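You operate a simulated robot arm through the tools that you are given. There is no shell and no other tool.

You run a simulated robot arm. Do the job below in one go: nothing can be reset, and whatever is moved stays where it is left.

## Task
Wipe the red-ringed port, fit its coupling, start the engine and load it.
Fine: the port is dusty: blue rag, put back; wipe before coupling, couple before starting; start once, with the red lever at DUMP. What is to be rubbed or washed off counts as gone when no trace of it is left.
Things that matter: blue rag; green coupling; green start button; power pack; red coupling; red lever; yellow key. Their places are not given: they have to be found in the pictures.

The check looks at the end state, three seconds after you hand in, the way a careful person would. Anything else that was tipped, shoved, dropped, spilled or broken makes it a failure.

## Robot
A 6-joint arm with a two-finger parallel gripper, fixed in place. Base frame: the origin is at the foot of the arm, x ahead of it, y to its left, z up. Readings come in m, degrees, newtons and seconds.
With the tool pointing down near the work surface it reaches from about 0.2 to 0.64 m from the base axis. Its first joint turns from -66.0 to 66.0 degrees. Payload 2.7 kg.
The TCP is the grasp point between the finger pads, 0.023 m short of the fingertips. In the tool frame z runs along the fingers and y along their closing line. The gripper opens to 0.094 m. The fingers are 0.038 m wide and 0.01 m thick; the gripper's body (0.054 by 0.096 m) begins 0.039 m behind the TCP.
Orientation is that of the tool frame in the base frame, as a unit quaternion [x, y, z, w]. With the fingers straight down and closing along the base's y, the tool's x points along the base's -x, its y along +y and its z along -z.

## Interface
- The arm moves only by the tool move_arm. Its argument "plan" is a list of rows, each an object (a shift or turn left out is 0, a gripper value left out holds the last) with "jaw": the gripper command, from -1 (shut) to 1 (fully open), values between in proportion; "delta_pos": the shift along the tool's x, y, z in cm, a list of three; "dr": the turn, a rotation vector about the tool's x, y, z in degrees, a list of three. In form: [{"jaw": jaw, "delta_pos": [x, y, z], "dr": [ax, ay, az]}, ...]. A call has 1 to 20 rows; each row shifts and turns the commanded pose from where the row before left it, along the tool's axes as they then stand. Rows are played at 5 a second. More than 0.05 m and 8.6 degrees between two rows, or a gripper value outside its range, and nothing of the call is played. Where a pose cannot be reached the arm comes as near as it can. A force on the tool above 50 N (or 10 N above the force at the start of the call, whichever is more), or a blocked arm, ends the call early, and 0.2 s more pass. Each finger travels about 0.045 m/s and halts on what it meets, pressing with about 44 N; the grip force reading is that of the motor and also rises with nothing between the fingers. The clock runs only during rows and for 0.2 s after the last one: add rows that do not move to give the fingers time. It gives the time, the measured TCP pose, the force on the tool (base axes), the opening and the grip force at its end, in the units of the frame above (readings bear some noise), with the torque about the TCP (base axes, N m) and any sound that the robot's microphone picked up.
- Cameras (640 x 400 px; columns grow to the right, rows downward): "scene" is fixed at [0.046, -0.4175, 1.4006]; the picture's right is [0.95, -0.32, 0.00], its down [-0.19, -0.59, -0.79] and it looks along [0.25, 0.75, -0.62] (base axes); focal length 329 px, centre (320, 200). "wrist" rides on the gripper at [0.086, 0.016, -0.075] in the tool frame; the picture's right is [-0.18, 0.98, 0.00], its down [-0.58, -0.11, -0.81] and it looks along [-0.79, -0.15, 0.59] (tool axes); focal length 243 px, centre (320, 200).
- capture(camera): a new picture of that camera. No time passes.
- probe_pixels(camera, pixels): there is no depth. For up to 12 entries [column, row, z] of the newest picture of that camera ("zoom" is the newest enlarged one), the place [x, y] in the base frame at which the ray of that pixel passes the height z, good to about 0.002 m. No time passes.
- enlarge(camera, box): a new picture of the part [left, top, right, bottom] of that camera's present view, enlarged. No time passes.
- finish_job(): hands the job in; it is judged then, once.

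Open the gripper and draw the arm clear of the work before you hand the job in, unless the task says otherwise.

The tools are called after "Call:" by a JSON object that holds its "fn" and its "kwargs". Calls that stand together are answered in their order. move_arm: Moves the arm, as the interface text tells. Its arguments: {"type":"object","properties":{"plan":{"type":"array","items":{"type":"object","properties":{"jaw":{"type":"number"},"delta_pos":{"type":"array","items":{"type":"number"}},"dr":{"type":"array","items":{"type":"number"}}}}}},"required":["plan"]} The other tools are called the same way: capture (camera) takes a picture; probe_pixels (camera, pixels) gives the place at which the rays of pixels pass given heights; enlarge (camera, box) takes an enlarged picture of a part of a camera's view; finish_job () hands the job in.

At the start:

```text
time_s: 0.0
tool_pos: [0.3944, -0.0592, 1.1609]
tcp_rot: [0.0, 1.0, 0.0, 0.001]
contact_force: [0.3, -0.2, 0.7]
wrist_torque: [0.03, -0.04, 0.0]
grip_width: 0.0939
grip_force: 0.0
```

scene: 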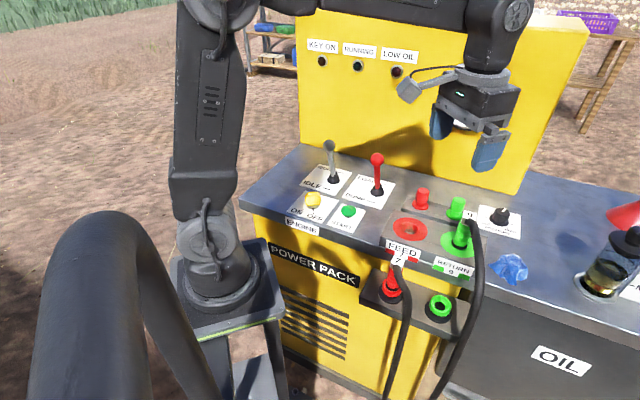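
wrist: 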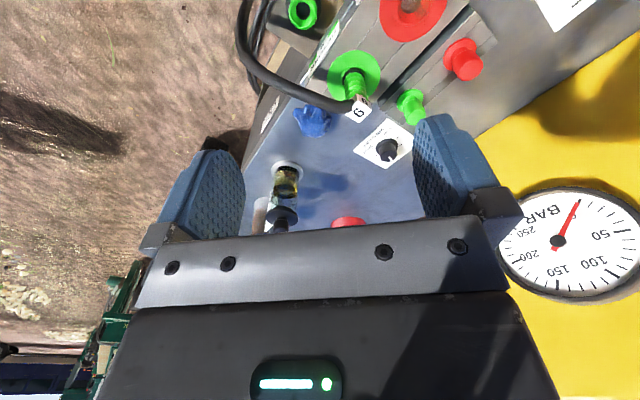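

I see the power pack with red-ringed port near (410,228), the red coupling in a holder at (392,285), green coupling plugged at (461,238), key at (313,199), start button at (348,211), red lever at (377,170), rag at (510,267). I enlarge parts of the scene for detail.

Call:
{"fn": "enlarge", "kwargs": {"camera": "scene", "box": [360, 170, 540, 340]}}

Call:
{"fn": "enlarge", "kwargs": {"camera": "scene", "box": [270, 130, 420, 250]}}

Call:
{"fn": "enlarge", "kwargs": {"camera": "scene", "box": [290, 20, 440, 100]}}

Call:
{"fn": "enlarge", "kwargs": {"camera": "scene", "box": [460, 170, 640, 340]}}

```text
2.35 times, centred on (450, 255) of scene
```

zoom: 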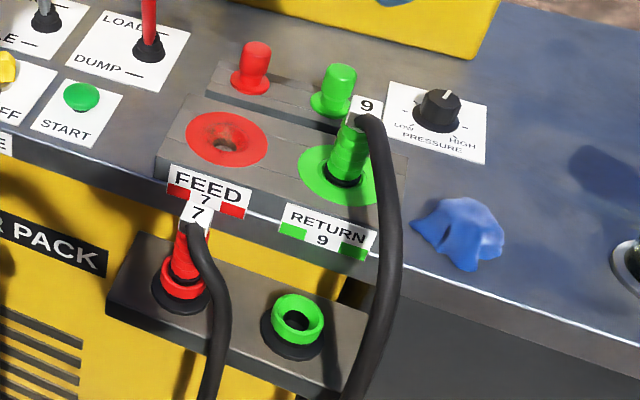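

```text
3.33 times, centred on (345, 190) of scene
```

zoom: 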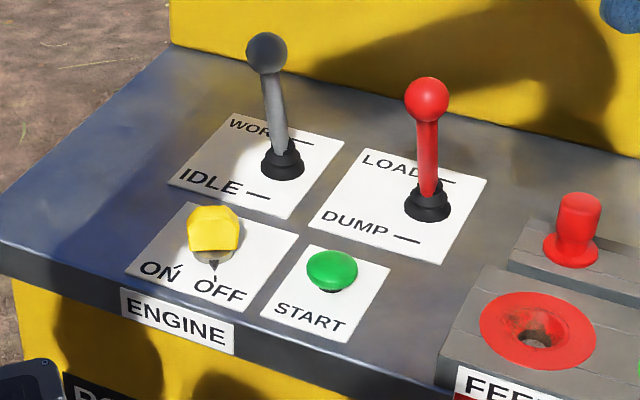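

```text
4.27 times, centred on (365, 60) of scene
```

zoom: 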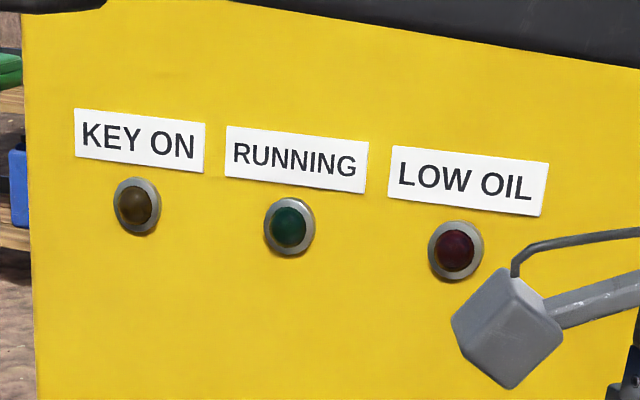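

```text
2.35 times, centred on (550, 255) of scene
```

zoom: 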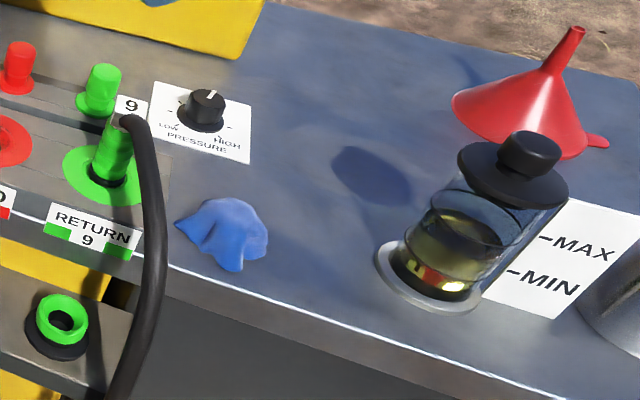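

I now probe matching features in both views to triangulate heights: green port, red port, start button, rag, pressure knob.

Call:
{"fn": "probe_pixels", "kwargs": {"camera": "scene", "pixels": [[410, 228, 0.3], [410, 228, 0.5], [410, 228, 0.7], [510, 267, 0.3], [510, 267, 0.5], [510, 267, 0.7], [501, 216, 0.3], [501, 216, 0.5], [501, 216, 0.7], [423, 192, 0.3], [423, 192, 0.5], [423, 192, 0.7]]}}

Call:
{"fn": "probe_pixels", "kwargs": {"camera": "wrist", "pixels": [[408, 5, 0.3], [408, 5, 0.5], [408, 5, 0.7], [313, 120, 0.3], [313, 120, 0.5], [313, 120, 0.7], [388, 147, 0.3], [388, 147, 0.5], [388, 147, 0.7], [464, 48, 0.3], [464, 48, 0.5], [464, 48, 0.7]]}}

```text
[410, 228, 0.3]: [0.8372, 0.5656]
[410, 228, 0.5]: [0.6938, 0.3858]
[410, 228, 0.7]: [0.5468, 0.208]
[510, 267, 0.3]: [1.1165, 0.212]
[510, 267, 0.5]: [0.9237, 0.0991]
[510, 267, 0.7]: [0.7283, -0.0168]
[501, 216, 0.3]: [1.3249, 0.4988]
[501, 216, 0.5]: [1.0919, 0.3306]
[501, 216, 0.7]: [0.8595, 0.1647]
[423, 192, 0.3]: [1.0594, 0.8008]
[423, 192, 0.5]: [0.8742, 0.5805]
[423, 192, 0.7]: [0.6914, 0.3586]
```

```text
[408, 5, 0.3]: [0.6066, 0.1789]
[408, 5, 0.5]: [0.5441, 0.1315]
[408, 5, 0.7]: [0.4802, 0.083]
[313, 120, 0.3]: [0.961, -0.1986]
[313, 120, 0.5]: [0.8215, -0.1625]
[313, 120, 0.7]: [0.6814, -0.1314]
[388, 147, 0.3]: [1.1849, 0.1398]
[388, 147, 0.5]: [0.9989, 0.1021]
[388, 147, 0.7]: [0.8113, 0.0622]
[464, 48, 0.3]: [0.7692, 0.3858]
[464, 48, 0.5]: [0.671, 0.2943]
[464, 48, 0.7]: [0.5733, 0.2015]
```

Surface height looks to be about 0.85. I probe more console features at candidate heights to work out the layout.

Call:
{"fn": "probe_pixels", "kwargs": {"camera": "scene", "pixels": [[242, 198, 0.85], [467, 290, 0.85], [638, 330, 0.85], [303, 146, 0.85], [348, 211, 0.86], [313, 199, 0.87], [334, 180, 0.85], [377, 190, 0.85], [412, 228, 0.87], [461, 245, 0.87], [392, 290, 0.75], [440, 308, 0.75]]}}

Call:
{"fn": "probe_pixels", "kwargs": {"camera": "wrist", "pixels": [[353, 75, 0.85], [353, 75, 0.87], [353, 75, 0.89], [410, 98, 0.87], [410, 98, 0.9], [285, 165, 0.85], [302, 12, 0.75], [302, 12, 0.8], [302, 12, 0.85], [245, 160, 0.85], [345, 5, 0.85], [560, 240, 1.0]]}}

```text
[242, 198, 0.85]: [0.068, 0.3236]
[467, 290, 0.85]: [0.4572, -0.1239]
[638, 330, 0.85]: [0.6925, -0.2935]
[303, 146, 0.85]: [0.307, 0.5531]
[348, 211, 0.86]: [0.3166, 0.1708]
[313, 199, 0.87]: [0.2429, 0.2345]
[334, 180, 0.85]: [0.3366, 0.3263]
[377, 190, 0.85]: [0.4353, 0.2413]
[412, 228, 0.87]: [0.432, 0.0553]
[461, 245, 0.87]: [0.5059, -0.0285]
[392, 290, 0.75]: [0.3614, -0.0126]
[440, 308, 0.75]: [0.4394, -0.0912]
```

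```text
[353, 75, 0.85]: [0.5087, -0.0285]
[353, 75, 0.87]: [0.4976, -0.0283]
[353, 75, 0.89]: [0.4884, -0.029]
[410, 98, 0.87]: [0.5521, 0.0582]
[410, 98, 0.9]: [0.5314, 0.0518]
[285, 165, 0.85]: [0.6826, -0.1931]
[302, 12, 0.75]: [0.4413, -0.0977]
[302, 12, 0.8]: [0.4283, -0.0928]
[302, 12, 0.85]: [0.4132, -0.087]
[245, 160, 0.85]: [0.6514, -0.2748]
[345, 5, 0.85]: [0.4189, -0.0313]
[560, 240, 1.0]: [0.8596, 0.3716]
```

The console appears rotated about −45° (front edge along [0.7,−0.7]). I yaw the tool +45° so the wrist camera looks squarely into the console, and move back for a view.

Call:
{"fn": "move_arm", "kwargs": {"plan": [{"jaw": 1, "dr": [0, 0, -7.5]}, {"dr": [0, 0, -7.5]}, {"dr": [0, 0, -7.5]}, {"dr": [0, 0, -7.5]}, {"dr": [0, 0, -7.5]}, {"dr": [0, 0, -7.5]}, {"delta_pos": [3.2, 1.8, 0]}, {"delta_pos": [3.2, 1.8, 0]}, {"delta_pos": [3.2, 1.8, 0]}, {"delta_pos": [3.2, 1.8, 0]}, {}]}}

```text
time_s: 2.4
tool_pos: [0.2545, -0.0998, 1.1604]
tcp_rot: [-0.384, 0.923, 0.0, 0.001]
contact_force: [-0.7, 0.4, -0.2]
wrist_torque: [0.04, -0.02, 0.02]
grip_width: 0.0941
grip_force: 0.2
```

Motion works as planned. I take both views.

Call:
{"fn": "capture", "kwargs": {"camera": "wrist"}}

Call:
{"fn": "capture", "kwargs": {"camera": "scene"}}

```text
taken
```

wrist: 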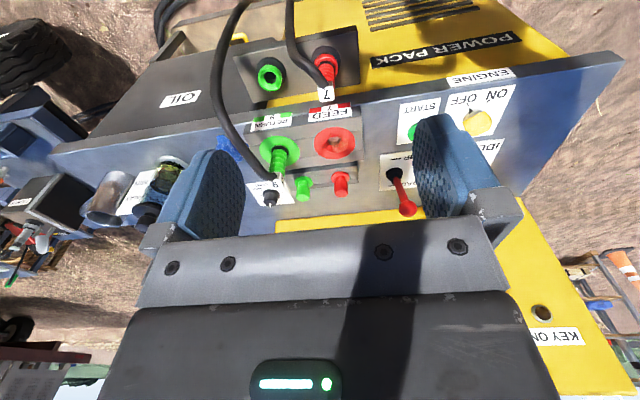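

```text
taken
```

scene: 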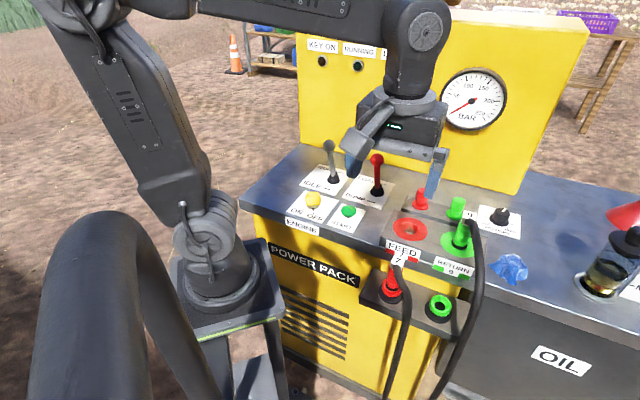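

The wrist view gives a square look at the ports and shelf. I enlarge the ports area and the control area for accurate pixels.

Call:
{"fn": "enlarge", "kwargs": {"camera": "wrist", "box": [220, 30, 420, 215]}}

Call:
{"fn": "probe_pixels", "kwargs": {"camera": "wrist", "pixels": [[336, 143, 0.86], [336, 143, 0.88], [336, 143, 0.9], [278, 150, 0.88], [420, 132, 0.86], [480, 122, 0.88], [230, 145, 0.86], [269, 78, 0.75], [269, 78, 0.8], [325, 68, 0.75], [325, 68, 0.8], [325, 68, 0.85]]}}

Call:
{"fn": "probe_pixels", "kwargs": {"camera": "scene", "pixels": [[411, 229, 0.86], [411, 229, 0.88], [411, 229, 0.9], [440, 306, 0.75], [440, 306, 0.8], [392, 290, 0.75], [392, 290, 0.8], [348, 211, 0.86], [348, 211, 0.88]]}}

```text
2.16 times, centred on (320, 122) of wrist
```

zoom: 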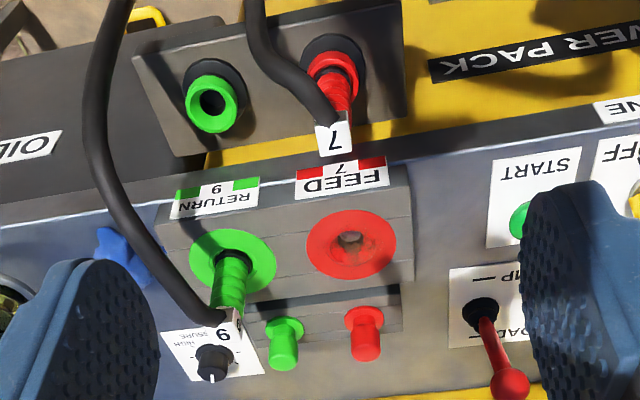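

```text
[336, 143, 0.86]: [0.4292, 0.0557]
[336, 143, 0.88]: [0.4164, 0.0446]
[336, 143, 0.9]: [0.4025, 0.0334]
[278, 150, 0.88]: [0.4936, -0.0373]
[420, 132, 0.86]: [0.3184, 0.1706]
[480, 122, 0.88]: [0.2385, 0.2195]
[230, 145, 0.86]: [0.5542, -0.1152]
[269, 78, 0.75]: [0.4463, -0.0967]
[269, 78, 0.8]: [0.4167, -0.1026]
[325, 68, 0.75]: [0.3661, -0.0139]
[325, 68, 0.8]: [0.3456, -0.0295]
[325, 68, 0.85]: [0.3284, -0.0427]
```

```text
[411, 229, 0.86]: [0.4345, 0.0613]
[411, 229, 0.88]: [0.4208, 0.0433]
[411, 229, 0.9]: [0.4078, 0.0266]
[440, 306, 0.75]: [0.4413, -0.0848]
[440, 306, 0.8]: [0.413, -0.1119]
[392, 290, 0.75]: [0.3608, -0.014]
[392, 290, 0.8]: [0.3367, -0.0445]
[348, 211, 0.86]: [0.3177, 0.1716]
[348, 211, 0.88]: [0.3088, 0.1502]
```

Feed port triangulates to about (0.422, 0.048, 0.873), start button to (0.318, 0.171, 0.86). Next I get a closer look at key, button and levers by yawing further and moving toward them.

Call:
{"fn": "move_arm", "kwargs": {"plan": [{"dr": [0, 0, -7.5]}, {"dr": [0, 0, -7.5]}, {"dr": [0, 0, -7.5]}, {"dr": [0, 0, -7.5]}, {"delta_pos": [-4.1, 0.2, 1.3]}, {"delta_pos": [-4.1, 0.2, 1.3]}, {"delta_pos": [-4.1, 0.2, 1.3]}, {}]}}

Call:
{"fn": "capture", "kwargs": {"camera": "wrist"}}

Call:
{"fn": "enlarge", "kwargs": {"camera": "wrist", "box": [220, 30, 460, 230]}}

```text
time_s: 4.2
tool_pos: [0.2802, 0.0222, 1.1231]
tcp_rot: [-0.61, 0.793, -0.001, 0.001]
contact_force: [0.0, -0.4, -0.8]
wrist_torque: [-0.03, 0.01, -0.03]
grip_width: 0.0942
grip_force: 0.0
```

```text
taken
```

wrist: 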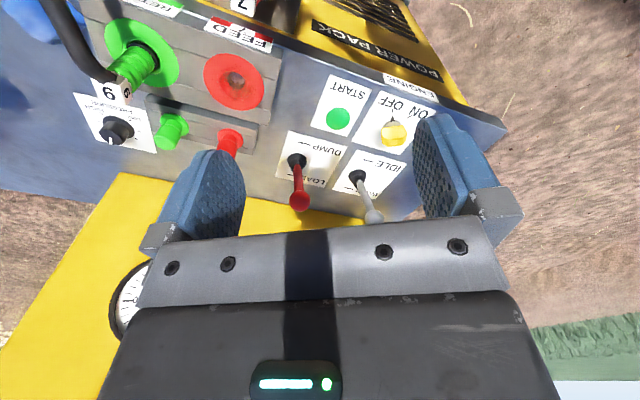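

```text
2.00 times, centred on (340, 130) of wrist
```

zoom: 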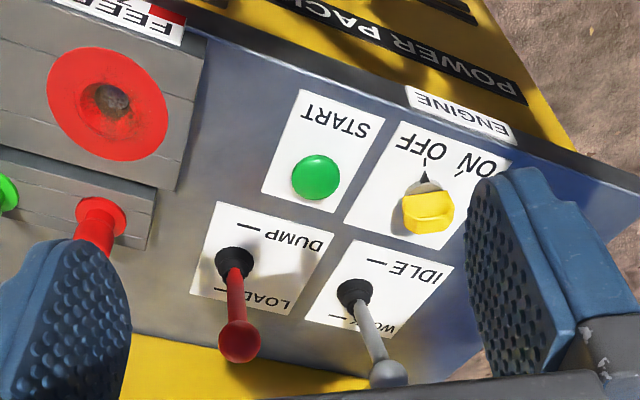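

The key's pointer aims at the OFF tick; the red lever is beside DUMP/LOAD ticks. I triangulate lever knobs, boots and the key in both views.

Call:
{"fn": "probe_pixels", "kwargs": {"camera": "wrist", "pixels": [[300, 201, 0.94], [300, 201, 0.96], [300, 201, 0.98], [297, 160, 0.86], [297, 160, 0.88], [393, 131, 0.87], [393, 131, 0.89], [338, 118, 0.86], [338, 118, 0.87], [357, 176, 0.87], [374, 216, 0.97], [235, 80, 0.87]]}}

Call:
{"fn": "probe_pixels", "kwargs": {"camera": "scene", "pixels": [[377, 159, 0.94], [377, 159, 0.96], [377, 159, 0.98], [377, 191, 0.86], [377, 191, 0.88], [313, 198, 0.87], [313, 198, 0.89], [348, 211, 0.86], [348, 211, 0.87], [334, 179, 0.87], [329, 146, 0.97], [411, 228, 0.87]]}}

Call:
{"fn": "enlarge", "kwargs": {"camera": "scene", "box": [290, 135, 410, 235]}}

```text
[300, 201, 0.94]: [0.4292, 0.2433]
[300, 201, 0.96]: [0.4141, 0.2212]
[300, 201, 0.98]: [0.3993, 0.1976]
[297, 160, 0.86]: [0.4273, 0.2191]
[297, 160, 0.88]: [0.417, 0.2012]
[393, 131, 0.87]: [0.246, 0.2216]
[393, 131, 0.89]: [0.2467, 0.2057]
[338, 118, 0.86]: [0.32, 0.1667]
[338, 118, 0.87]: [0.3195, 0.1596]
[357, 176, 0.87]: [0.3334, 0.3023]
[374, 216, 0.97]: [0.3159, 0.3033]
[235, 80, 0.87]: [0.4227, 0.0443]
```

```text
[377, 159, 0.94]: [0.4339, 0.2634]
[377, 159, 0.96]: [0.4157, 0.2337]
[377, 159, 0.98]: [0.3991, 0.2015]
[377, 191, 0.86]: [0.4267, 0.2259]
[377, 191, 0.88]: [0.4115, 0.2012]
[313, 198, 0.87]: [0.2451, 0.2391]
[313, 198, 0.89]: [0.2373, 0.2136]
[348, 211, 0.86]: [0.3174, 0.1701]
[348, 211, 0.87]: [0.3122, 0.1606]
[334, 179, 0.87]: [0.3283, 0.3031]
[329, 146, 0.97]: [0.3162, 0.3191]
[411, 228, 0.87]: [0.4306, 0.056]
```

```text
4.00 times, centred on (350, 185) of scene
```

zoom: 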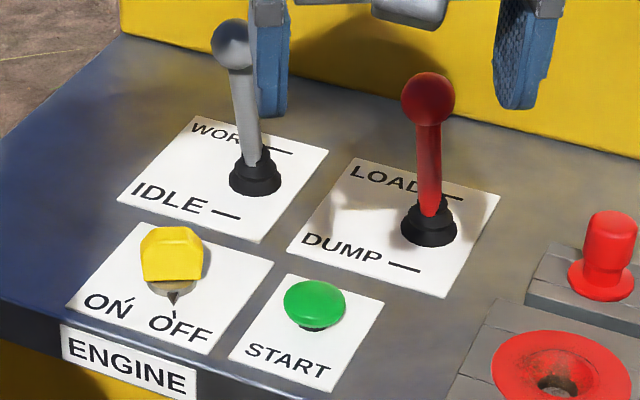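

The red lever leans to the front (DUMP) and the grey one to IDLE; the key is at OFF. Now I move the wrist camera to look at the rag, green coupling hose and the shelf with the red coupling.

Call:
{"fn": "move_arm", "kwargs": {"plan": [{"dr": [0, 0, 7.5]}, {"dr": [0, 0, 7.5]}, {"dr": [0, 0, 7.5]}, {"dr": [0, 0, 7.5]}, {"dr": [0, 0, 7.5]}, {"dr": [0, 0, 7.5]}, {"delta_pos": [0.4, -4.0, 1.17]}, {"delta_pos": [0.4, -4.0, 1.17]}, {"delta_pos": [0.4, -4.0, 1.17]}, {"delta_pos": [0.4, -4.0, 1.17]}, {"delta_pos": [0.4, -4.0, 1.17]}, {"delta_pos": [0.4, -4.0, 1.17]}, {}]}}

Call:
{"fn": "capture", "kwargs": {"camera": "wrist"}}

Call:
{"fn": "enlarge", "kwargs": {"camera": "wrist", "box": [200, 20, 500, 230]}}

Call:
{"fn": "capture", "kwargs": {"camera": "scene"}}

```text
time_s: 7.0
tool_pos: [0.3805, -0.1979, 1.0498]
tcp_rot: [-0.26, 0.966, -0.001, 0.001]
contact_force: [0.5, 0.3, -0.2]
wrist_torque: [0.02, -0.02, 0.0]
grip_width: 0.094
grip_force: 0.0
```

```text
taken
```

wrist: 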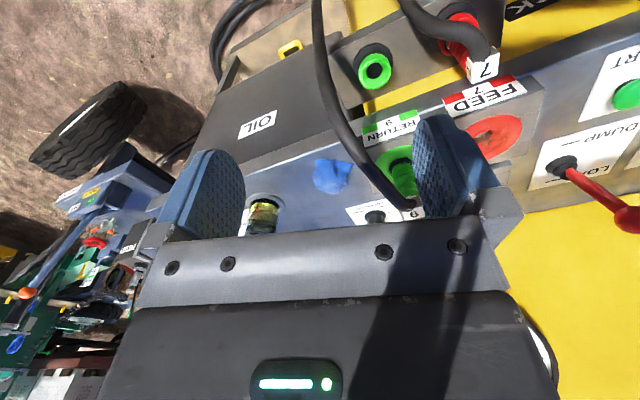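

```text
1.90 times, centred on (350, 125) of wrist
```

zoom: 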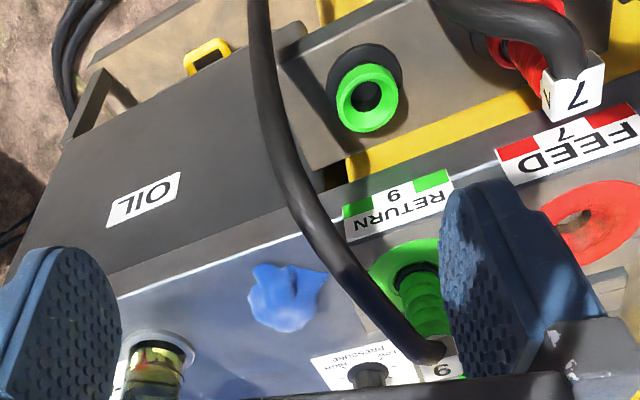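

```text
taken
```

scene: 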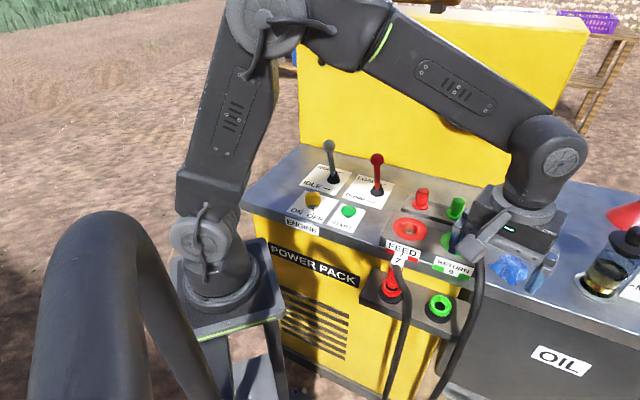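

I triangulate the rag and the green hose (scene (482,255), wrist zoom (320,230)) so that I can approach the rag without touching the hose.

Call:
{"fn": "probe_pixels", "kwargs": {"camera": "wrist", "pixels": [[334, 176, 0.85], [334, 176, 0.86], [334, 176, 0.87], [347, 145, 0.9], [347, 145, 0.95], [325, 100, 0.85], [325, 100, 0.9], [325, 100, 0.95], [375, 185, 0.9], [375, 185, 0.95], [410, 205, 0.92], [410, 205, 0.96]]}}

Call:
{"fn": "probe_pixels", "kwargs": {"camera": "scene", "pixels": [[510, 268, 0.85], [510, 268, 0.86], [510, 268, 0.87], [482, 250, 0.9], [482, 250, 0.95], [481, 275, 0.85], [481, 275, 0.9], [481, 275, 0.95], [470, 312, 0.75], [470, 312, 0.8], [470, 312, 0.85], [470, 220, 0.95]]}}

Call:
{"fn": "enlarge", "kwargs": {"camera": "scene", "box": [440, 190, 580, 300]}}

```text
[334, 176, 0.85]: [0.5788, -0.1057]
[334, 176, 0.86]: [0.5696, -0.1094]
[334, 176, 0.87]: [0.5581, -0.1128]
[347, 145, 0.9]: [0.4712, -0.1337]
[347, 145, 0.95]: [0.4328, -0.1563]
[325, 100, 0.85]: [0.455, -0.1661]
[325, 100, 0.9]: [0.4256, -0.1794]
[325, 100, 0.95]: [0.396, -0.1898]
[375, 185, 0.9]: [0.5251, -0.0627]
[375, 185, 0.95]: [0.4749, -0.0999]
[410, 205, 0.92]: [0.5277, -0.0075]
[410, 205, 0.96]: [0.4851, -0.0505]
```

```text
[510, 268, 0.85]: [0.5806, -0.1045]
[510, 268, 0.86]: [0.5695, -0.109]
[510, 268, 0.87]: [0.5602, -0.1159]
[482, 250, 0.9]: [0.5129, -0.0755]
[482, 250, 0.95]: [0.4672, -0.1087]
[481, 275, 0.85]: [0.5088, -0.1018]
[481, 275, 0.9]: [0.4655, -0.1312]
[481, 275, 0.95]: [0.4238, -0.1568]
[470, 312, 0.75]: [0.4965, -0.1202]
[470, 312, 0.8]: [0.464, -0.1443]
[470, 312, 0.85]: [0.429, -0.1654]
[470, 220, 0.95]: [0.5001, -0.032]
```

```text
3.64 times, centred on (510, 245) of scene
```

zoom: 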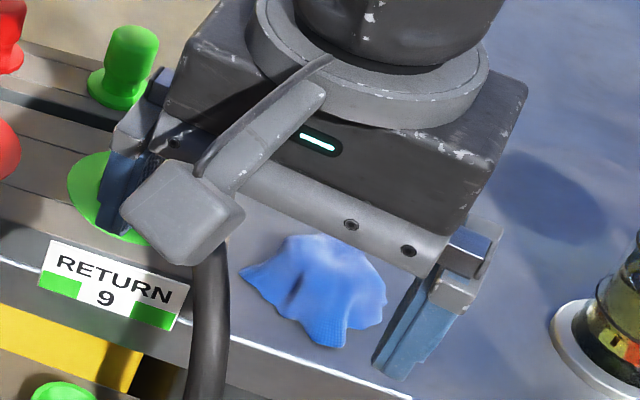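

The rag is at about (0.570, −0.109), mid-height 0.86, and both views agree. I yaw to 90° so that the camera and body stay clear of the hose, and move above the rag.

Call:
{"fn": "move_arm", "kwargs": {"plan": [{"dr": [0, 0, -7.5]}, {"dr": [0, 0, -7.5]}, {"dr": [0, 0, -7.5]}, {"dr": [0, 0, -7.5]}, {"dr": [0, 0, -7.5]}, {"dr": [0, 0, -7.5]}, {"dr": [0, 0, -7.5]}, {"dr": [0, 0, -7.5]}, {"delta_pos": [-1.78, -3.8, 0]}, {"delta_pos": [-1.78, -3.8, 0]}, {"delta_pos": [-1.78, -3.8, 0]}, {"delta_pos": [-1.78, -3.8, 0]}, {"delta_pos": [-1.78, -3.8, 0]}, {}]}}

Call:
{"fn": "capture", "kwargs": {"camera": "wrist"}}

Call:
{"fn": "capture", "kwargs": {"camera": "scene"}}

```text
time_s: 10.0
tool_pos: [0.5713, -0.1074, 1.0514]
tcp_rot: [-0.707, 0.707, 0.0, 0.0]
contact_force: [-0.3, -0.3, 0.6]
wrist_torque: [-0.02, 0.0, -0.01]
grip_width: 0.0942
grip_force: 0.2
```

```text
taken
```

wrist: 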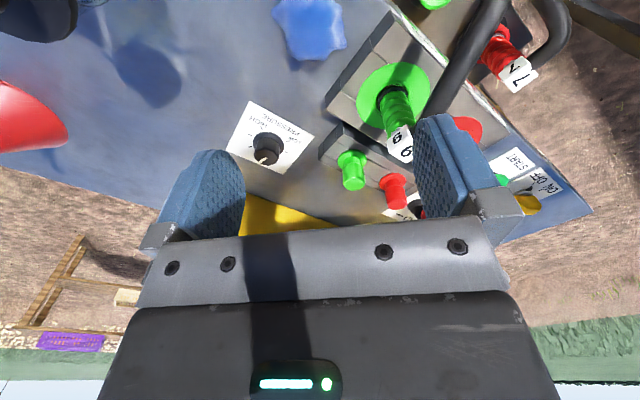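

```text
taken
```

scene: 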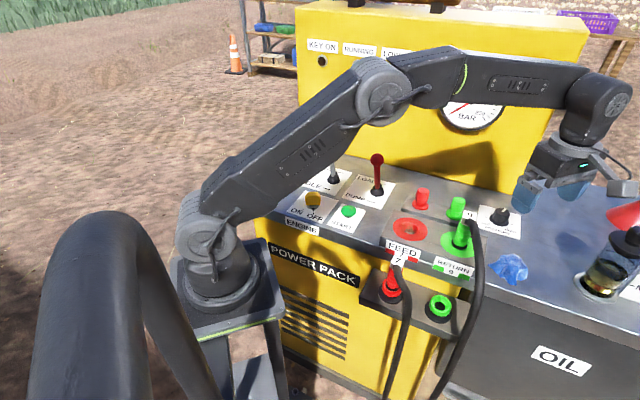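

The rag shows at wrist (310,28). I enlarge for more precise features and triangulate rag, caps, and couplings with this new view.

Call:
{"fn": "enlarge", "kwargs": {"camera": "wrist", "box": [260, 0, 500, 150]}}

Call:
{"fn": "probe_pixels", "kwargs": {"camera": "wrist", "pixels": [[310, 28, 0.85], [310, 28, 0.86], [310, 28, 0.87], [394, 182, 0.92], [394, 182, 0.94], [352, 162, 0.92], [352, 162, 0.94], [392, 90, 0.87], [392, 90, 0.88], [399, 140, 0.94], [399, 140, 0.96], [265, 148, 0.87]]}}

Call:
{"fn": "enlarge", "kwargs": {"camera": "scene", "box": [370, 170, 530, 340]}}

```text
2.67 times, centred on (380, 75) of wrist
```

zoom: 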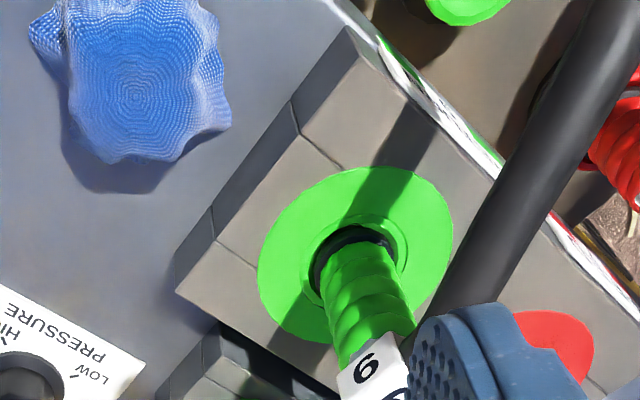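

```text
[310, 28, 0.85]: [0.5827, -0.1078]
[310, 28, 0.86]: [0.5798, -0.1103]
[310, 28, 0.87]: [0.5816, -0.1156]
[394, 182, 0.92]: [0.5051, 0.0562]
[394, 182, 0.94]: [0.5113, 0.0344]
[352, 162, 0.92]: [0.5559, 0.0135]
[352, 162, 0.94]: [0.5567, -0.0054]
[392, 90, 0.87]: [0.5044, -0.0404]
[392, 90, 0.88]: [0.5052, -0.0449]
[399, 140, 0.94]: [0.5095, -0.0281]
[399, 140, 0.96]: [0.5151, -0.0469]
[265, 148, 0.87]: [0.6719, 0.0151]
```

```text
2.35 times, centred on (450, 255) of scene
```

zoom: 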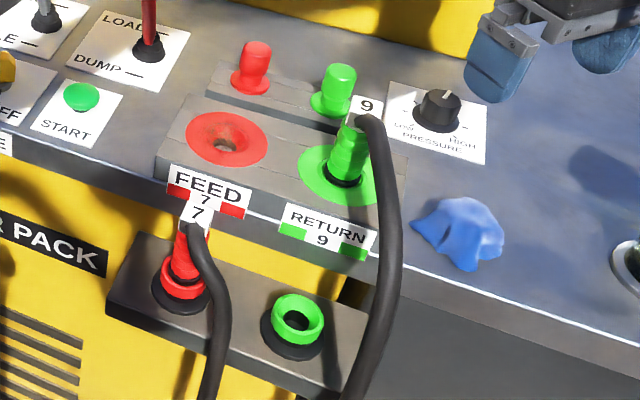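

Rag centre is about (0.576, −0.109). I shift slightly and lower partway with the fingers open.

Call:
{"fn": "move_arm", "kwargs": {"plan": [{"delta_pos": [0.2, -0.5, 4]}, {"delta_pos": [0, 0, 4]}, {"delta_pos": [0, 0, 4]}, {"delta_pos": [0, 0, 2]}, {"delta_pos": [0, 0, 1.5]}, {}]}}

Call:
{"fn": "capture", "kwargs": {"camera": "wrist"}}

Call:
{"fn": "enlarge", "kwargs": {"camera": "scene", "box": [440, 190, 580, 300]}}

```text
time_s: 11.4
tool_pos: [0.5751, -0.1114, 0.8952]
tcp_rot: [0.708, -0.707, 0.001, -0.001]
contact_force: [0.3, -1.1, -0.1]
wrist_torque: [-0.01, 0.03, 0.01]
grip_width: 0.094
grip_force: 0.1
```

```text
taken
```

wrist: 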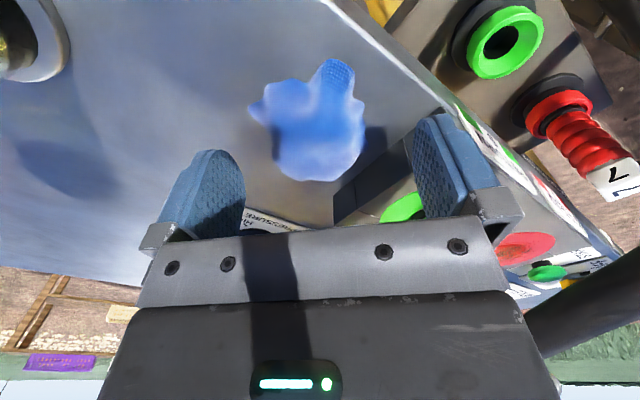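

```text
3.64 times, centred on (510, 245) of scene
```

zoom: 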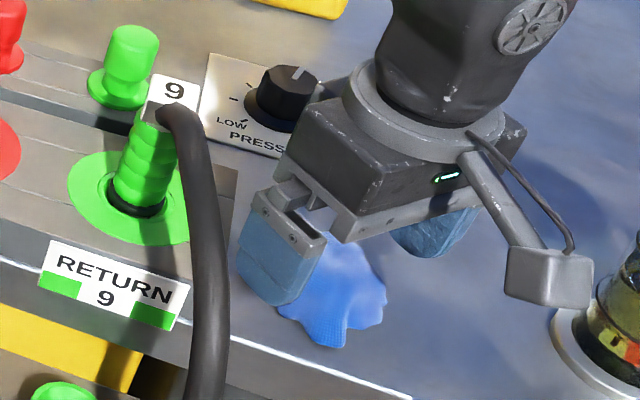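

The rag lies slightly toward the picture top from the finger plane. I probe its extents at deck height.

Call:
{"fn": "probe_pixels", "kwargs": {"camera": "wrist", "pixels": [[312, 130, 0.855], [312, 130, 0.865], [250, 108, 0.853], [365, 135, 0.853], [312, 181, 0.853], [335, 62, 0.853], [312, 181, 0.87], [320, 150, 0.86]]}}

```text
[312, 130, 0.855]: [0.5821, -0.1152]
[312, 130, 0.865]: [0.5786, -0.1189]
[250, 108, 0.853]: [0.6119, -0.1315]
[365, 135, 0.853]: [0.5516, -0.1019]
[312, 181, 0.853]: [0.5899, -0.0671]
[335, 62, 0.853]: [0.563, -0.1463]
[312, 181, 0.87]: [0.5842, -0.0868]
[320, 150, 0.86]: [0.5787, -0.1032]
```

Rag centre is about (0.58, −0.112), nearly under the TCP. I shift 0.5 cm in x and descend to 0.876 gently.

Call:
{"fn": "move_arm", "kwargs": {"plan": [{"delta_pos": [0.1, -0.5, 0.5]}, {"delta_pos": [0, 0, 0.5]}, {"delta_pos": [0, 0, 0.4]}, {"delta_pos": [0, 0, 0.3]}, {}]}}

```text
time_s: 12.6
tool_pos: [0.5786, -0.1125, 0.8788]
tcp_rot: [-0.707, 0.707, -0.001, 0.001]
contact_force: [0.0, 0.2, -0.2]
wrist_torque: [-0.01, 0.01, 0.02]
grip_width: 0.0939
grip_force: 0.0
```

No contact yet; I go 0.4 cm lower in small steps watching force.

Call:
{"fn": "move_arm", "kwargs": {"plan": [{"delta_pos": [0, 0, 0.2]}, {"delta_pos": [0, 0, 0.2]}, {}]}}

Call:
{"fn": "enlarge", "kwargs": {"camera": "scene", "box": [460, 210, 560, 300]}}

```text
time_s: 13.4
tool_pos: [0.5789, -0.1134, 0.8768]
tcp_rot: [0.707, -0.707, 0.001, -0.001]
contact_force: [1.1, 0.7, -0.2]
wrist_torque: [-0.01, 0.0, -0.03]
grip_width: 0.0938
grip_force: 0.1
```

```text
4.44 times, centred on (510, 255) of scene
```

zoom: 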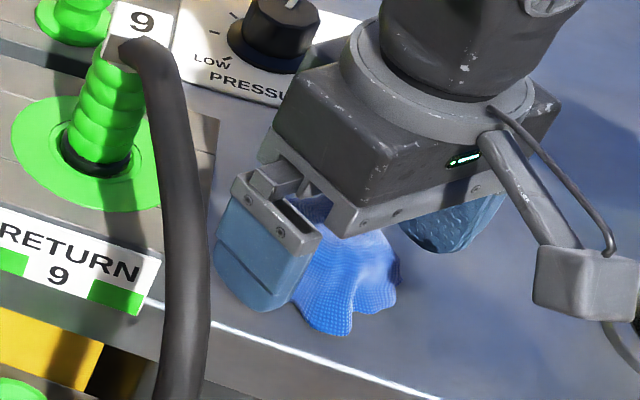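

Fingertips look right above the deck. I close on the rag.

Call:
{"fn": "move_arm", "kwargs": {"plan": [{"jaw": -1}, {"jaw": -1}, {"jaw": -1}, {"jaw": -1}, {"jaw": -1}, {"jaw": -1}, {"jaw": -1}, {"jaw": -1}]}}

Call:
{"fn": "capture", "kwargs": {"camera": "wrist"}}

Call:
{"fn": "enlarge", "kwargs": {"camera": "scene", "box": [460, 210, 560, 300]}}

```text
time_s: 15.2
tool_pos: [0.5792, -0.1117, 0.8766]
tcp_rot: [0.708, -0.707, 0.001, -0.001]
contact_force: [0.5, 0.0, 0.2]
wrist_torque: [-0.01, 0.02, 0.02]
grip_width: 0.0663
grip_force: 44.4
```

```text
taken
```

wrist: 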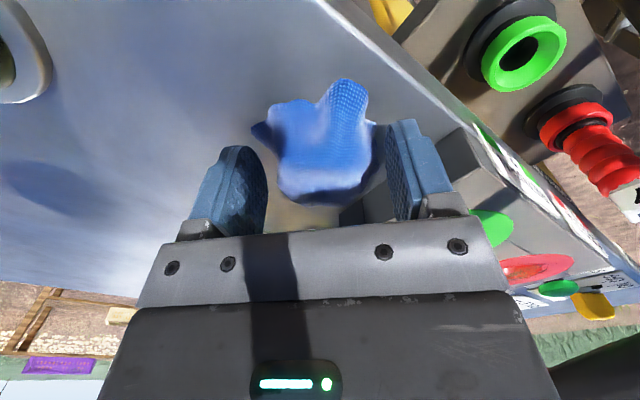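

```text
4.44 times, centred on (510, 255) of scene
```

zoom: 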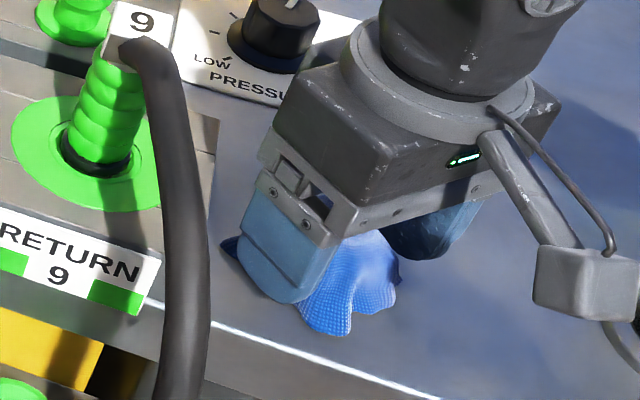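

Gripped at 66 mm width with 44 N; I lift straight up and check that the rag comes along.

Call:
{"fn": "move_arm", "kwargs": {"plan": [{"delta_pos": [0, 0, -1]}, {"delta_pos": [0, 0, -2]}, {"delta_pos": [0, 0, -4]}, {"delta_pos": [0, 0, -4]}, {"delta_pos": [0, 0, -4]}, {"delta_pos": [0, 0, -2]}, {}]}}

Call:
{"fn": "capture", "kwargs": {"camera": "wrist"}}

Call:
{"fn": "capture", "kwargs": {"camera": "scene"}}

```text
time_s: 16.8
tool_pos: [0.5785, -0.1109, 1.0461]
tcp_rot: [0.707, -0.707, 0.0, -0.001]
contact_force: [-0.1, 0.0, -0.3]
wrist_torque: [0.0, -0.02, -0.02]
grip_width: 0.0664
grip_force: 44.2
```

```text
taken
```

wrist: 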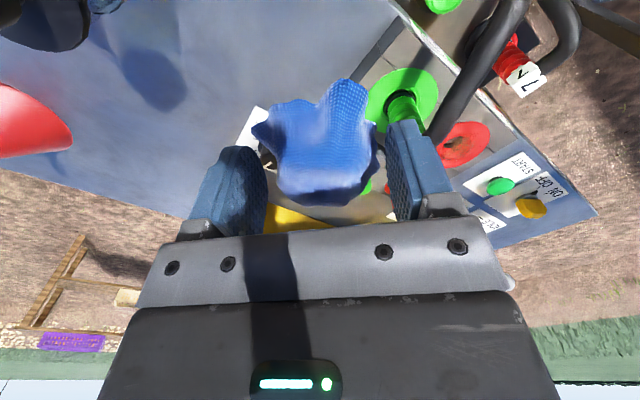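

```text
taken
```

scene: 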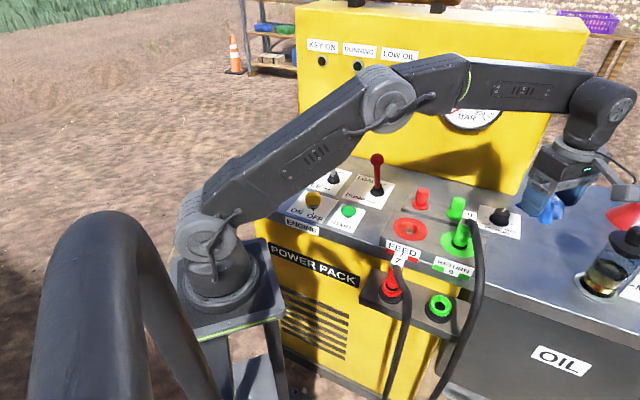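

The rag is held. I enlarge the feed port in the scene view to fix its centre, size and dust, and probe for it.

Call:
{"fn": "enlarge", "kwargs": {"camera": "scene", "box": [380, 175, 480, 255]}}

Call:
{"fn": "enlarge", "kwargs": {"camera": "wrist", "box": [360, 50, 560, 220]}}

```text
5.00 times, centred on (430, 215) of scene
```

zoom: 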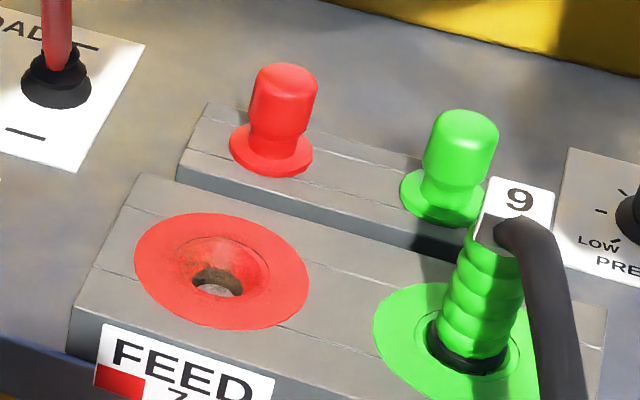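

```text
2.35 times, centred on (460, 135) of wrist
```

zoom: 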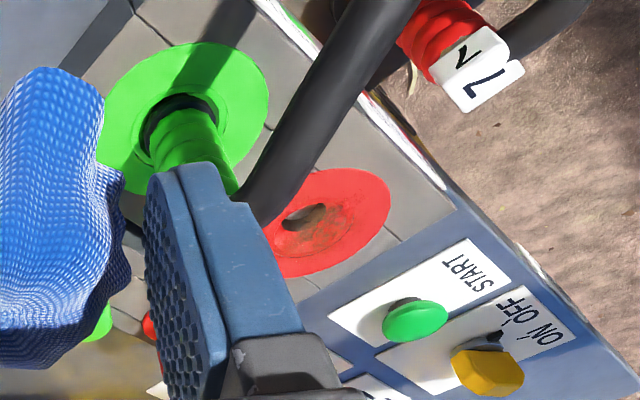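

Call:
{"fn": "probe_pixels", "kwargs": {"camera": "scene", "pixels": [[410.4, 229, 0.865], [410.4, 229, 0.875], [410.4, 229, 0.885], [393, 229, 0.875], [427.8, 229, 0.875], [410.4, 217.5, 0.875], [410.4, 240.6, 0.875], [424, 192, 0.92], [424, 192, 0.93], [424, 192, 0.94], [459, 238, 0.88], [466, 223, 0.93]]}}

Call:
{"fn": "probe_pixels", "kwargs": {"camera": "wrist", "pixels": [[464, 144, 0.865], [464, 144, 0.875], [464, 144, 0.885], [489, 137, 0.875], [464, 121, 0.875], [451, 168, 0.875], [537, 206, 0.86], [500, 186, 0.86], [405, 105, 0.88]]}}

```text
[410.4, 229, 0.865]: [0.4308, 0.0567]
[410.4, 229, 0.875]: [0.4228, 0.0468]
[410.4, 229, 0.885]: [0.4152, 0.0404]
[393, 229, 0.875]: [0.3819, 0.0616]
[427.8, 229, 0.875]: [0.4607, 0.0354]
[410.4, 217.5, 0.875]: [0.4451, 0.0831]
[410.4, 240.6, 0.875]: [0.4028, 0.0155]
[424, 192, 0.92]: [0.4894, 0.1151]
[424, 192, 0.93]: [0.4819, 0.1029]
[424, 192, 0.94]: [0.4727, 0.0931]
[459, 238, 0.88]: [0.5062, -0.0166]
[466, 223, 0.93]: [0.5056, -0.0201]
```

```text
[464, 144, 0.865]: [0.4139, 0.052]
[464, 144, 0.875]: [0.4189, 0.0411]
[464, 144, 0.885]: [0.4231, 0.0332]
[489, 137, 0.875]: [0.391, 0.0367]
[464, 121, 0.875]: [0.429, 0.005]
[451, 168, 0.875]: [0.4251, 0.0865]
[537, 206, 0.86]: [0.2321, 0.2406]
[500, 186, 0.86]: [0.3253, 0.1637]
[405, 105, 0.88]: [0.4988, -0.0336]
```

Ring centre is about (0.422, 0.046, 0.875), radius about 0.041. I rotate to yaw 45° (body along the front edge, clear of caps and the green coupling) and move above the port.

Call:
{"fn": "move_arm", "kwargs": {"plan": [{"dr": [0, 0, 7.5]}, {"dr": [0, 0, 7.5]}, {"dr": [0, 0, 7.5]}, {"dr": [0, 0, 7.5]}, {"dr": [0, 0, 7.5]}, {"dr": [0, 0, 7.5]}, {"delta_pos": [0, 3.7, 0]}, {"delta_pos": [0, 3.7, 0]}, {"delta_pos": [0, 3.7, 0]}, {"delta_pos": [0, 3.7, 0]}, {"delta_pos": [0, 3.7, 0]}, {"delta_pos": [0, 3.7, 0]}, {}]}}

Call:
{"fn": "capture", "kwargs": {"camera": "wrist"}}

Call:
{"fn": "capture", "kwargs": {"camera": "scene"}}

```text
time_s: 19.6
tool_pos: [0.4215, 0.0454, 1.0458]
tcp_rot: [-0.383, 0.924, -0.001, 0.001]
contact_force: [0.2, 0.5, -0.7]
wrist_torque: [-0.01, 0.0, 0.04]
grip_width: 0.0665
grip_force: 44.0
```

```text
taken
```

wrist: 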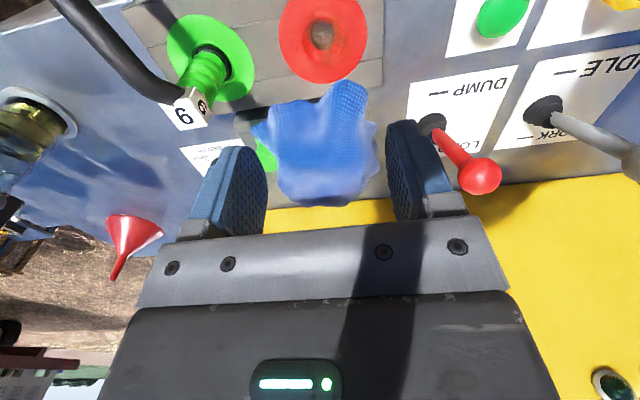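

```text
taken
```

scene: 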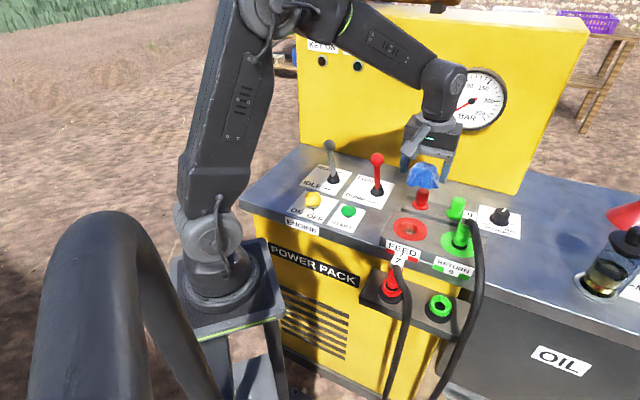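

The ring is visible at wrist (323,38). I enlarge to see the dust and verify the port position.

Call:
{"fn": "enlarge", "kwargs": {"camera": "wrist", "box": [260, 0, 400, 90]}}

Call:
{"fn": "probe_pixels", "kwargs": {"camera": "wrist", "pixels": [[323, 38, 0.865], [323, 38, 0.875], [279, 35, 0.875], [368, 38, 0.875], [323, 83, 0.875], [205, 72, 0.875], [265, 155, 0.9]]}}

```text
4.44 times, centred on (330, 45) of wrist
```

zoom: 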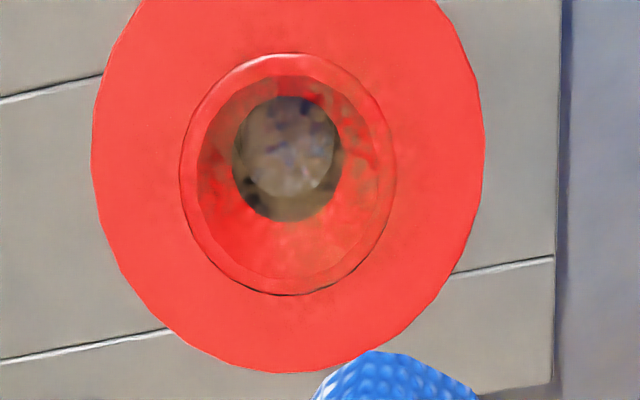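

```text
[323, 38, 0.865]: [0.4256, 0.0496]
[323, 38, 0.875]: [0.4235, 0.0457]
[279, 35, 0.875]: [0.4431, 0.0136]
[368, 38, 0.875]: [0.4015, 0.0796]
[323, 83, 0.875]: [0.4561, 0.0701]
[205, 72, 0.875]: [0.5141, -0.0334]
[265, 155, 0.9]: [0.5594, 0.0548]
```

Dust is visible in and around the cone. I lower the rag to just above the ring, then go slowly until contact.

Call:
{"fn": "move_arm", "kwargs": {"plan": [{"delta_pos": [0, 0, 4]}, {"delta_pos": [0, 0, 4]}, {"delta_pos": [0, 0, 3]}, {"delta_pos": [0, 0, 1.5]}, {"delta_pos": [0, 0, 0.5]}, {}]}}

Call:
{"fn": "enlarge", "kwargs": {"camera": "scene", "box": [360, 160, 500, 280]}}

Call:
{"fn": "capture", "kwargs": {"camera": "wrist"}}

```text
time_s: 21.0
tool_pos: [0.4213, 0.0442, 0.9139]
tcp_rot: [-0.383, 0.924, -0.001, 0.0]
contact_force: [-0.6, 0.3, -1.1]
wrist_torque: [-0.01, 0.01, 0.0]
grip_width: 0.0664
grip_force: 44.3
```

```text
3.33 times, centred on (430, 220) of scene
```

zoom: 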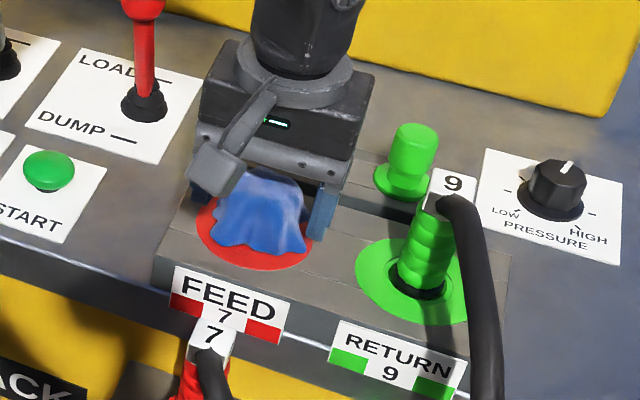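

```text
taken
```

wrist: 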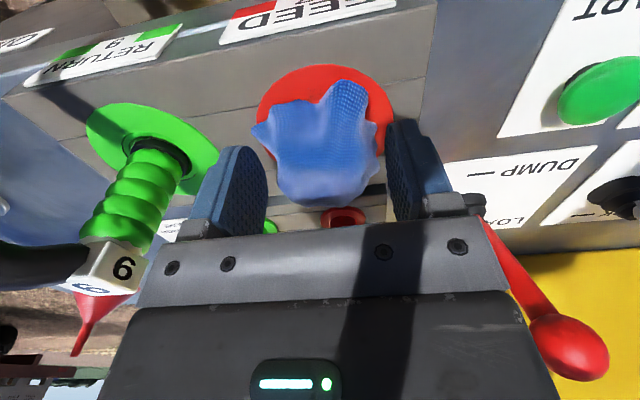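

Positioned well over the ring. I lower in small steps looking for contact force.

Call:
{"fn": "move_arm", "kwargs": {"plan": [{"delta_pos": [0, 0, 0.3]}, {"delta_pos": [0, 0, 0.3]}, {"delta_pos": [0, 0, 0.3]}, {}]}}

```text
time_s: 22.0
tool_pos: [0.4223, 0.0458, 0.9095]
tcp_rot: [-0.384, 0.924, -0.001, 0.001]
contact_force: [-7.8, -1.5, 25.8]
wrist_torque: [0.35, 0.63, 0.11]
grip_width: 0.0663
grip_force: 43.7
```

Contact with about 26 N up at z = 0.9095. I ease off slightly and do wiping strokes along both directions.

Call:
{"fn": "move_arm", "kwargs": {"plan": [{"delta_pos": [0, 0, -0.15]}, {"delta_pos": [0, 0.8, 0]}, {"delta_pos": [0, 0.8, 0]}, {"delta_pos": [0, -0.8, 0]}, {"delta_pos": [0, -0.8, 0]}, {"delta_pos": [0, -0.8, 0]}, {"delta_pos": [0, -0.8, 0]}, {"delta_pos": [0, 0.8, 0]}, {"delta_pos": [0, 0.8, 0]}, {"delta_pos": [0.8, 0, 0]}, {"delta_pos": [0.8, 0, 0]}, {"delta_pos": [-0.8, 0, 0]}, {"delta_pos": [-0.8, 0, 0]}, {"delta_pos": [-0.8, 0, 0]}, {"delta_pos": [-0.8, 0, 0]}, {"delta_pos": [0.8, 0, 0]}, {"delta_pos": [0.8, 0, 0]}, {}]}}

```text
time_s: 25.8
tool_pos: [0.4204, 0.0454, 0.9078]
tcp_rot: [-0.382, 0.924, 0.0, 0.001]
contact_force: [1.5, 0.7, 4.3]
wrist_torque: [0.06, 0.01, -0.03]
grip_width: 0.0664
grip_force: 43.8
```

All strokes were played. I lift and look at the port to see whether the dust is reduced.

Call:
{"fn": "move_arm", "kwargs": {"plan": [{"delta_pos": [0, 0, -3]}, {"delta_pos": [0, 0, -4]}, {"delta_pos": [0, 0, -4]}, {}]}}

Call:
{"fn": "enlarge", "kwargs": {"camera": "wrist", "box": [260, 0, 400, 90]}}

Call:
{"fn": "enlarge", "kwargs": {"camera": "scene", "box": [380, 200, 440, 250]}}

```text
time_s: 26.8
tool_pos: [0.421, 0.045, 1.0187]
tcp_rot: [-0.383, 0.924, -0.001, 0.0]
contact_force: [0.3, 0.6, -0.4]
wrist_torque: [0.0, 0.01, 0.03]
grip_width: 0.0663
grip_force: 44.0
```

```text
4.44 times, centred on (330, 45) of wrist
```

zoom: 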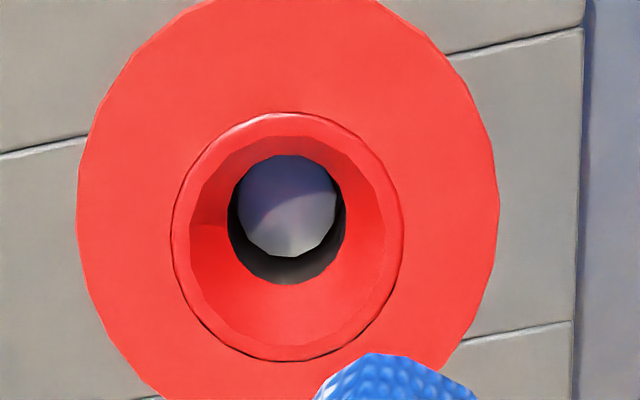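

```text
8.00 times, centred on (410, 225) of scene
```

zoom: 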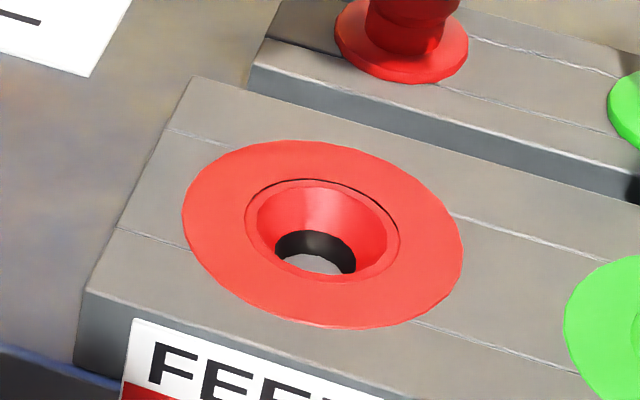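

The port is completely clean now (no brown left in cone or ring). I carry the rag back over its original spot.

Call:
{"fn": "move_arm", "kwargs": {"plan": [{"delta_pos": [0, 0, -3]}, {"delta_pos": [0, -3.7, 0]}, {"delta_pos": [0, -3.7, 0]}, {"delta_pos": [0, -3.7, 0]}, {"delta_pos": [0, -3.7, 0]}, {"delta_pos": [0, -3.7, 0]}, {"delta_pos": [0, -3.7, 0]}, {"dr": [0, 0, -7.5]}, {"dr": [0, 0, -7.5]}, {"dr": [0, 0, -7.5]}, {"dr": [0, 0, -7.5]}, {"dr": [0, 0, -7.5]}, {"dr": [0, 0, -7.5]}, {}]}}

Call:
{"fn": "capture", "kwargs": {"camera": "wrist"}}

```text
time_s: 29.8
tool_pos: [0.5786, -0.1117, 1.0489]
tcp_rot: [0.708, -0.706, 0.0, -0.001]
contact_force: [-0.2, -0.3, -0.3]
wrist_torque: [-0.01, 0.01, -0.01]
grip_width: 0.0663
grip_force: 43.9
```

```text
taken
```

wrist: 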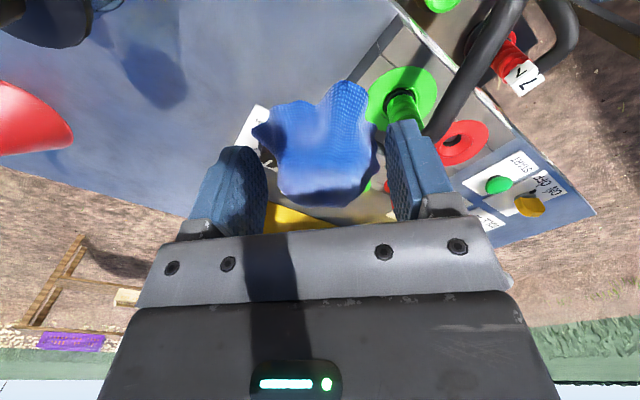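

Rag is above its old spot (0.579, −0.112). I lower to just above the deck and then in small steps.

Call:
{"fn": "move_arm", "kwargs": {"plan": [{"delta_pos": [0, 0, 4]}, {"delta_pos": [0, 0, 4]}, {"delta_pos": [0, 0, 4]}, {"delta_pos": [0, 0, 3]}, {"delta_pos": [0, 0, 1]}, {"delta_pos": [0, 0, 0.5]}, {"delta_pos": [0, 0, 0.3]}, {}]}}

```text
time_s: 31.6
tool_pos: [0.5789, -0.1121, 0.8813]
tcp_rot: [-0.707, 0.707, 0.0, 0.001]
contact_force: [0.3, -0.6, 0.4]
wrist_torque: [0.0, -0.01, 0.01]
grip_width: 0.0665
grip_force: 43.7
```

Call:
{"fn": "move_arm", "kwargs": {"plan": [{"delta_pos": [0, 0, 0.2]}, {"delta_pos": [0, 0, 0.2]}, {}]}}

```text
time_s: 32.4
tool_pos: [0.5791, -0.113, 0.877]
tcp_rot: [-0.707, 0.707, -0.001, 0.001]
contact_force: [0.0, 0.1, -0.6]
wrist_torque: [-0.05, 0.0, 0.03]
grip_width: 0.0662
grip_force: 44.7
```

Back at the pick height with the original pose. I open the gripper to release the rag.

Call:
{"fn": "move_arm", "kwargs": {"plan": [{"jaw": 0.0}, {"jaw": 0.5}, {"jaw": 1}, {"jaw": 1}, {"jaw": 1}, {"jaw": 1}, {"delta_pos": [0, 0, -1.5]}, {"delta_pos": [0, 0, -3]}, {"delta_pos": [0, 0, -4]}, {"delta_pos": [0, 0, -4]}, {"delta_pos": [0, 0, -4]}, {}]}}

Call:
{"fn": "capture", "kwargs": {"camera": "wrist"}}

Call:
{"fn": "capture", "kwargs": {"camera": "scene"}}

```text
time_s: 35.0
tool_pos: [0.5781, -0.1086, 1.0446]
tcp_rot: [-0.707, 0.707, -0.001, 0.0]
contact_force: [0.3, -0.3, 0.3]
wrist_torque: [-0.02, -0.01, 0.0]
grip_width: 0.094
grip_force: 0.1
```

```text
taken
```

wrist: 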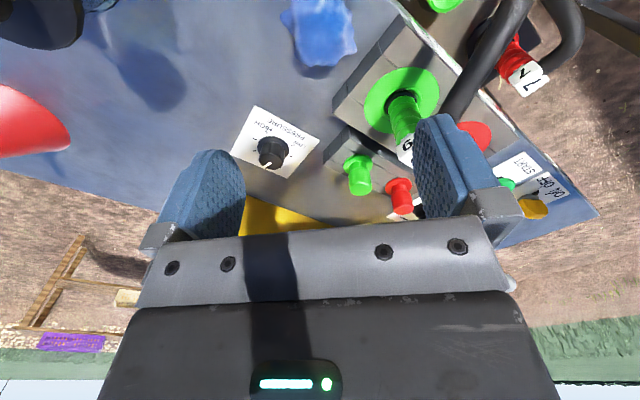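

```text
taken
```

scene: 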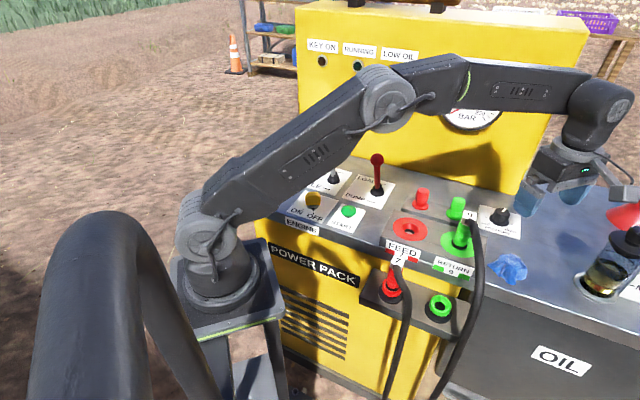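

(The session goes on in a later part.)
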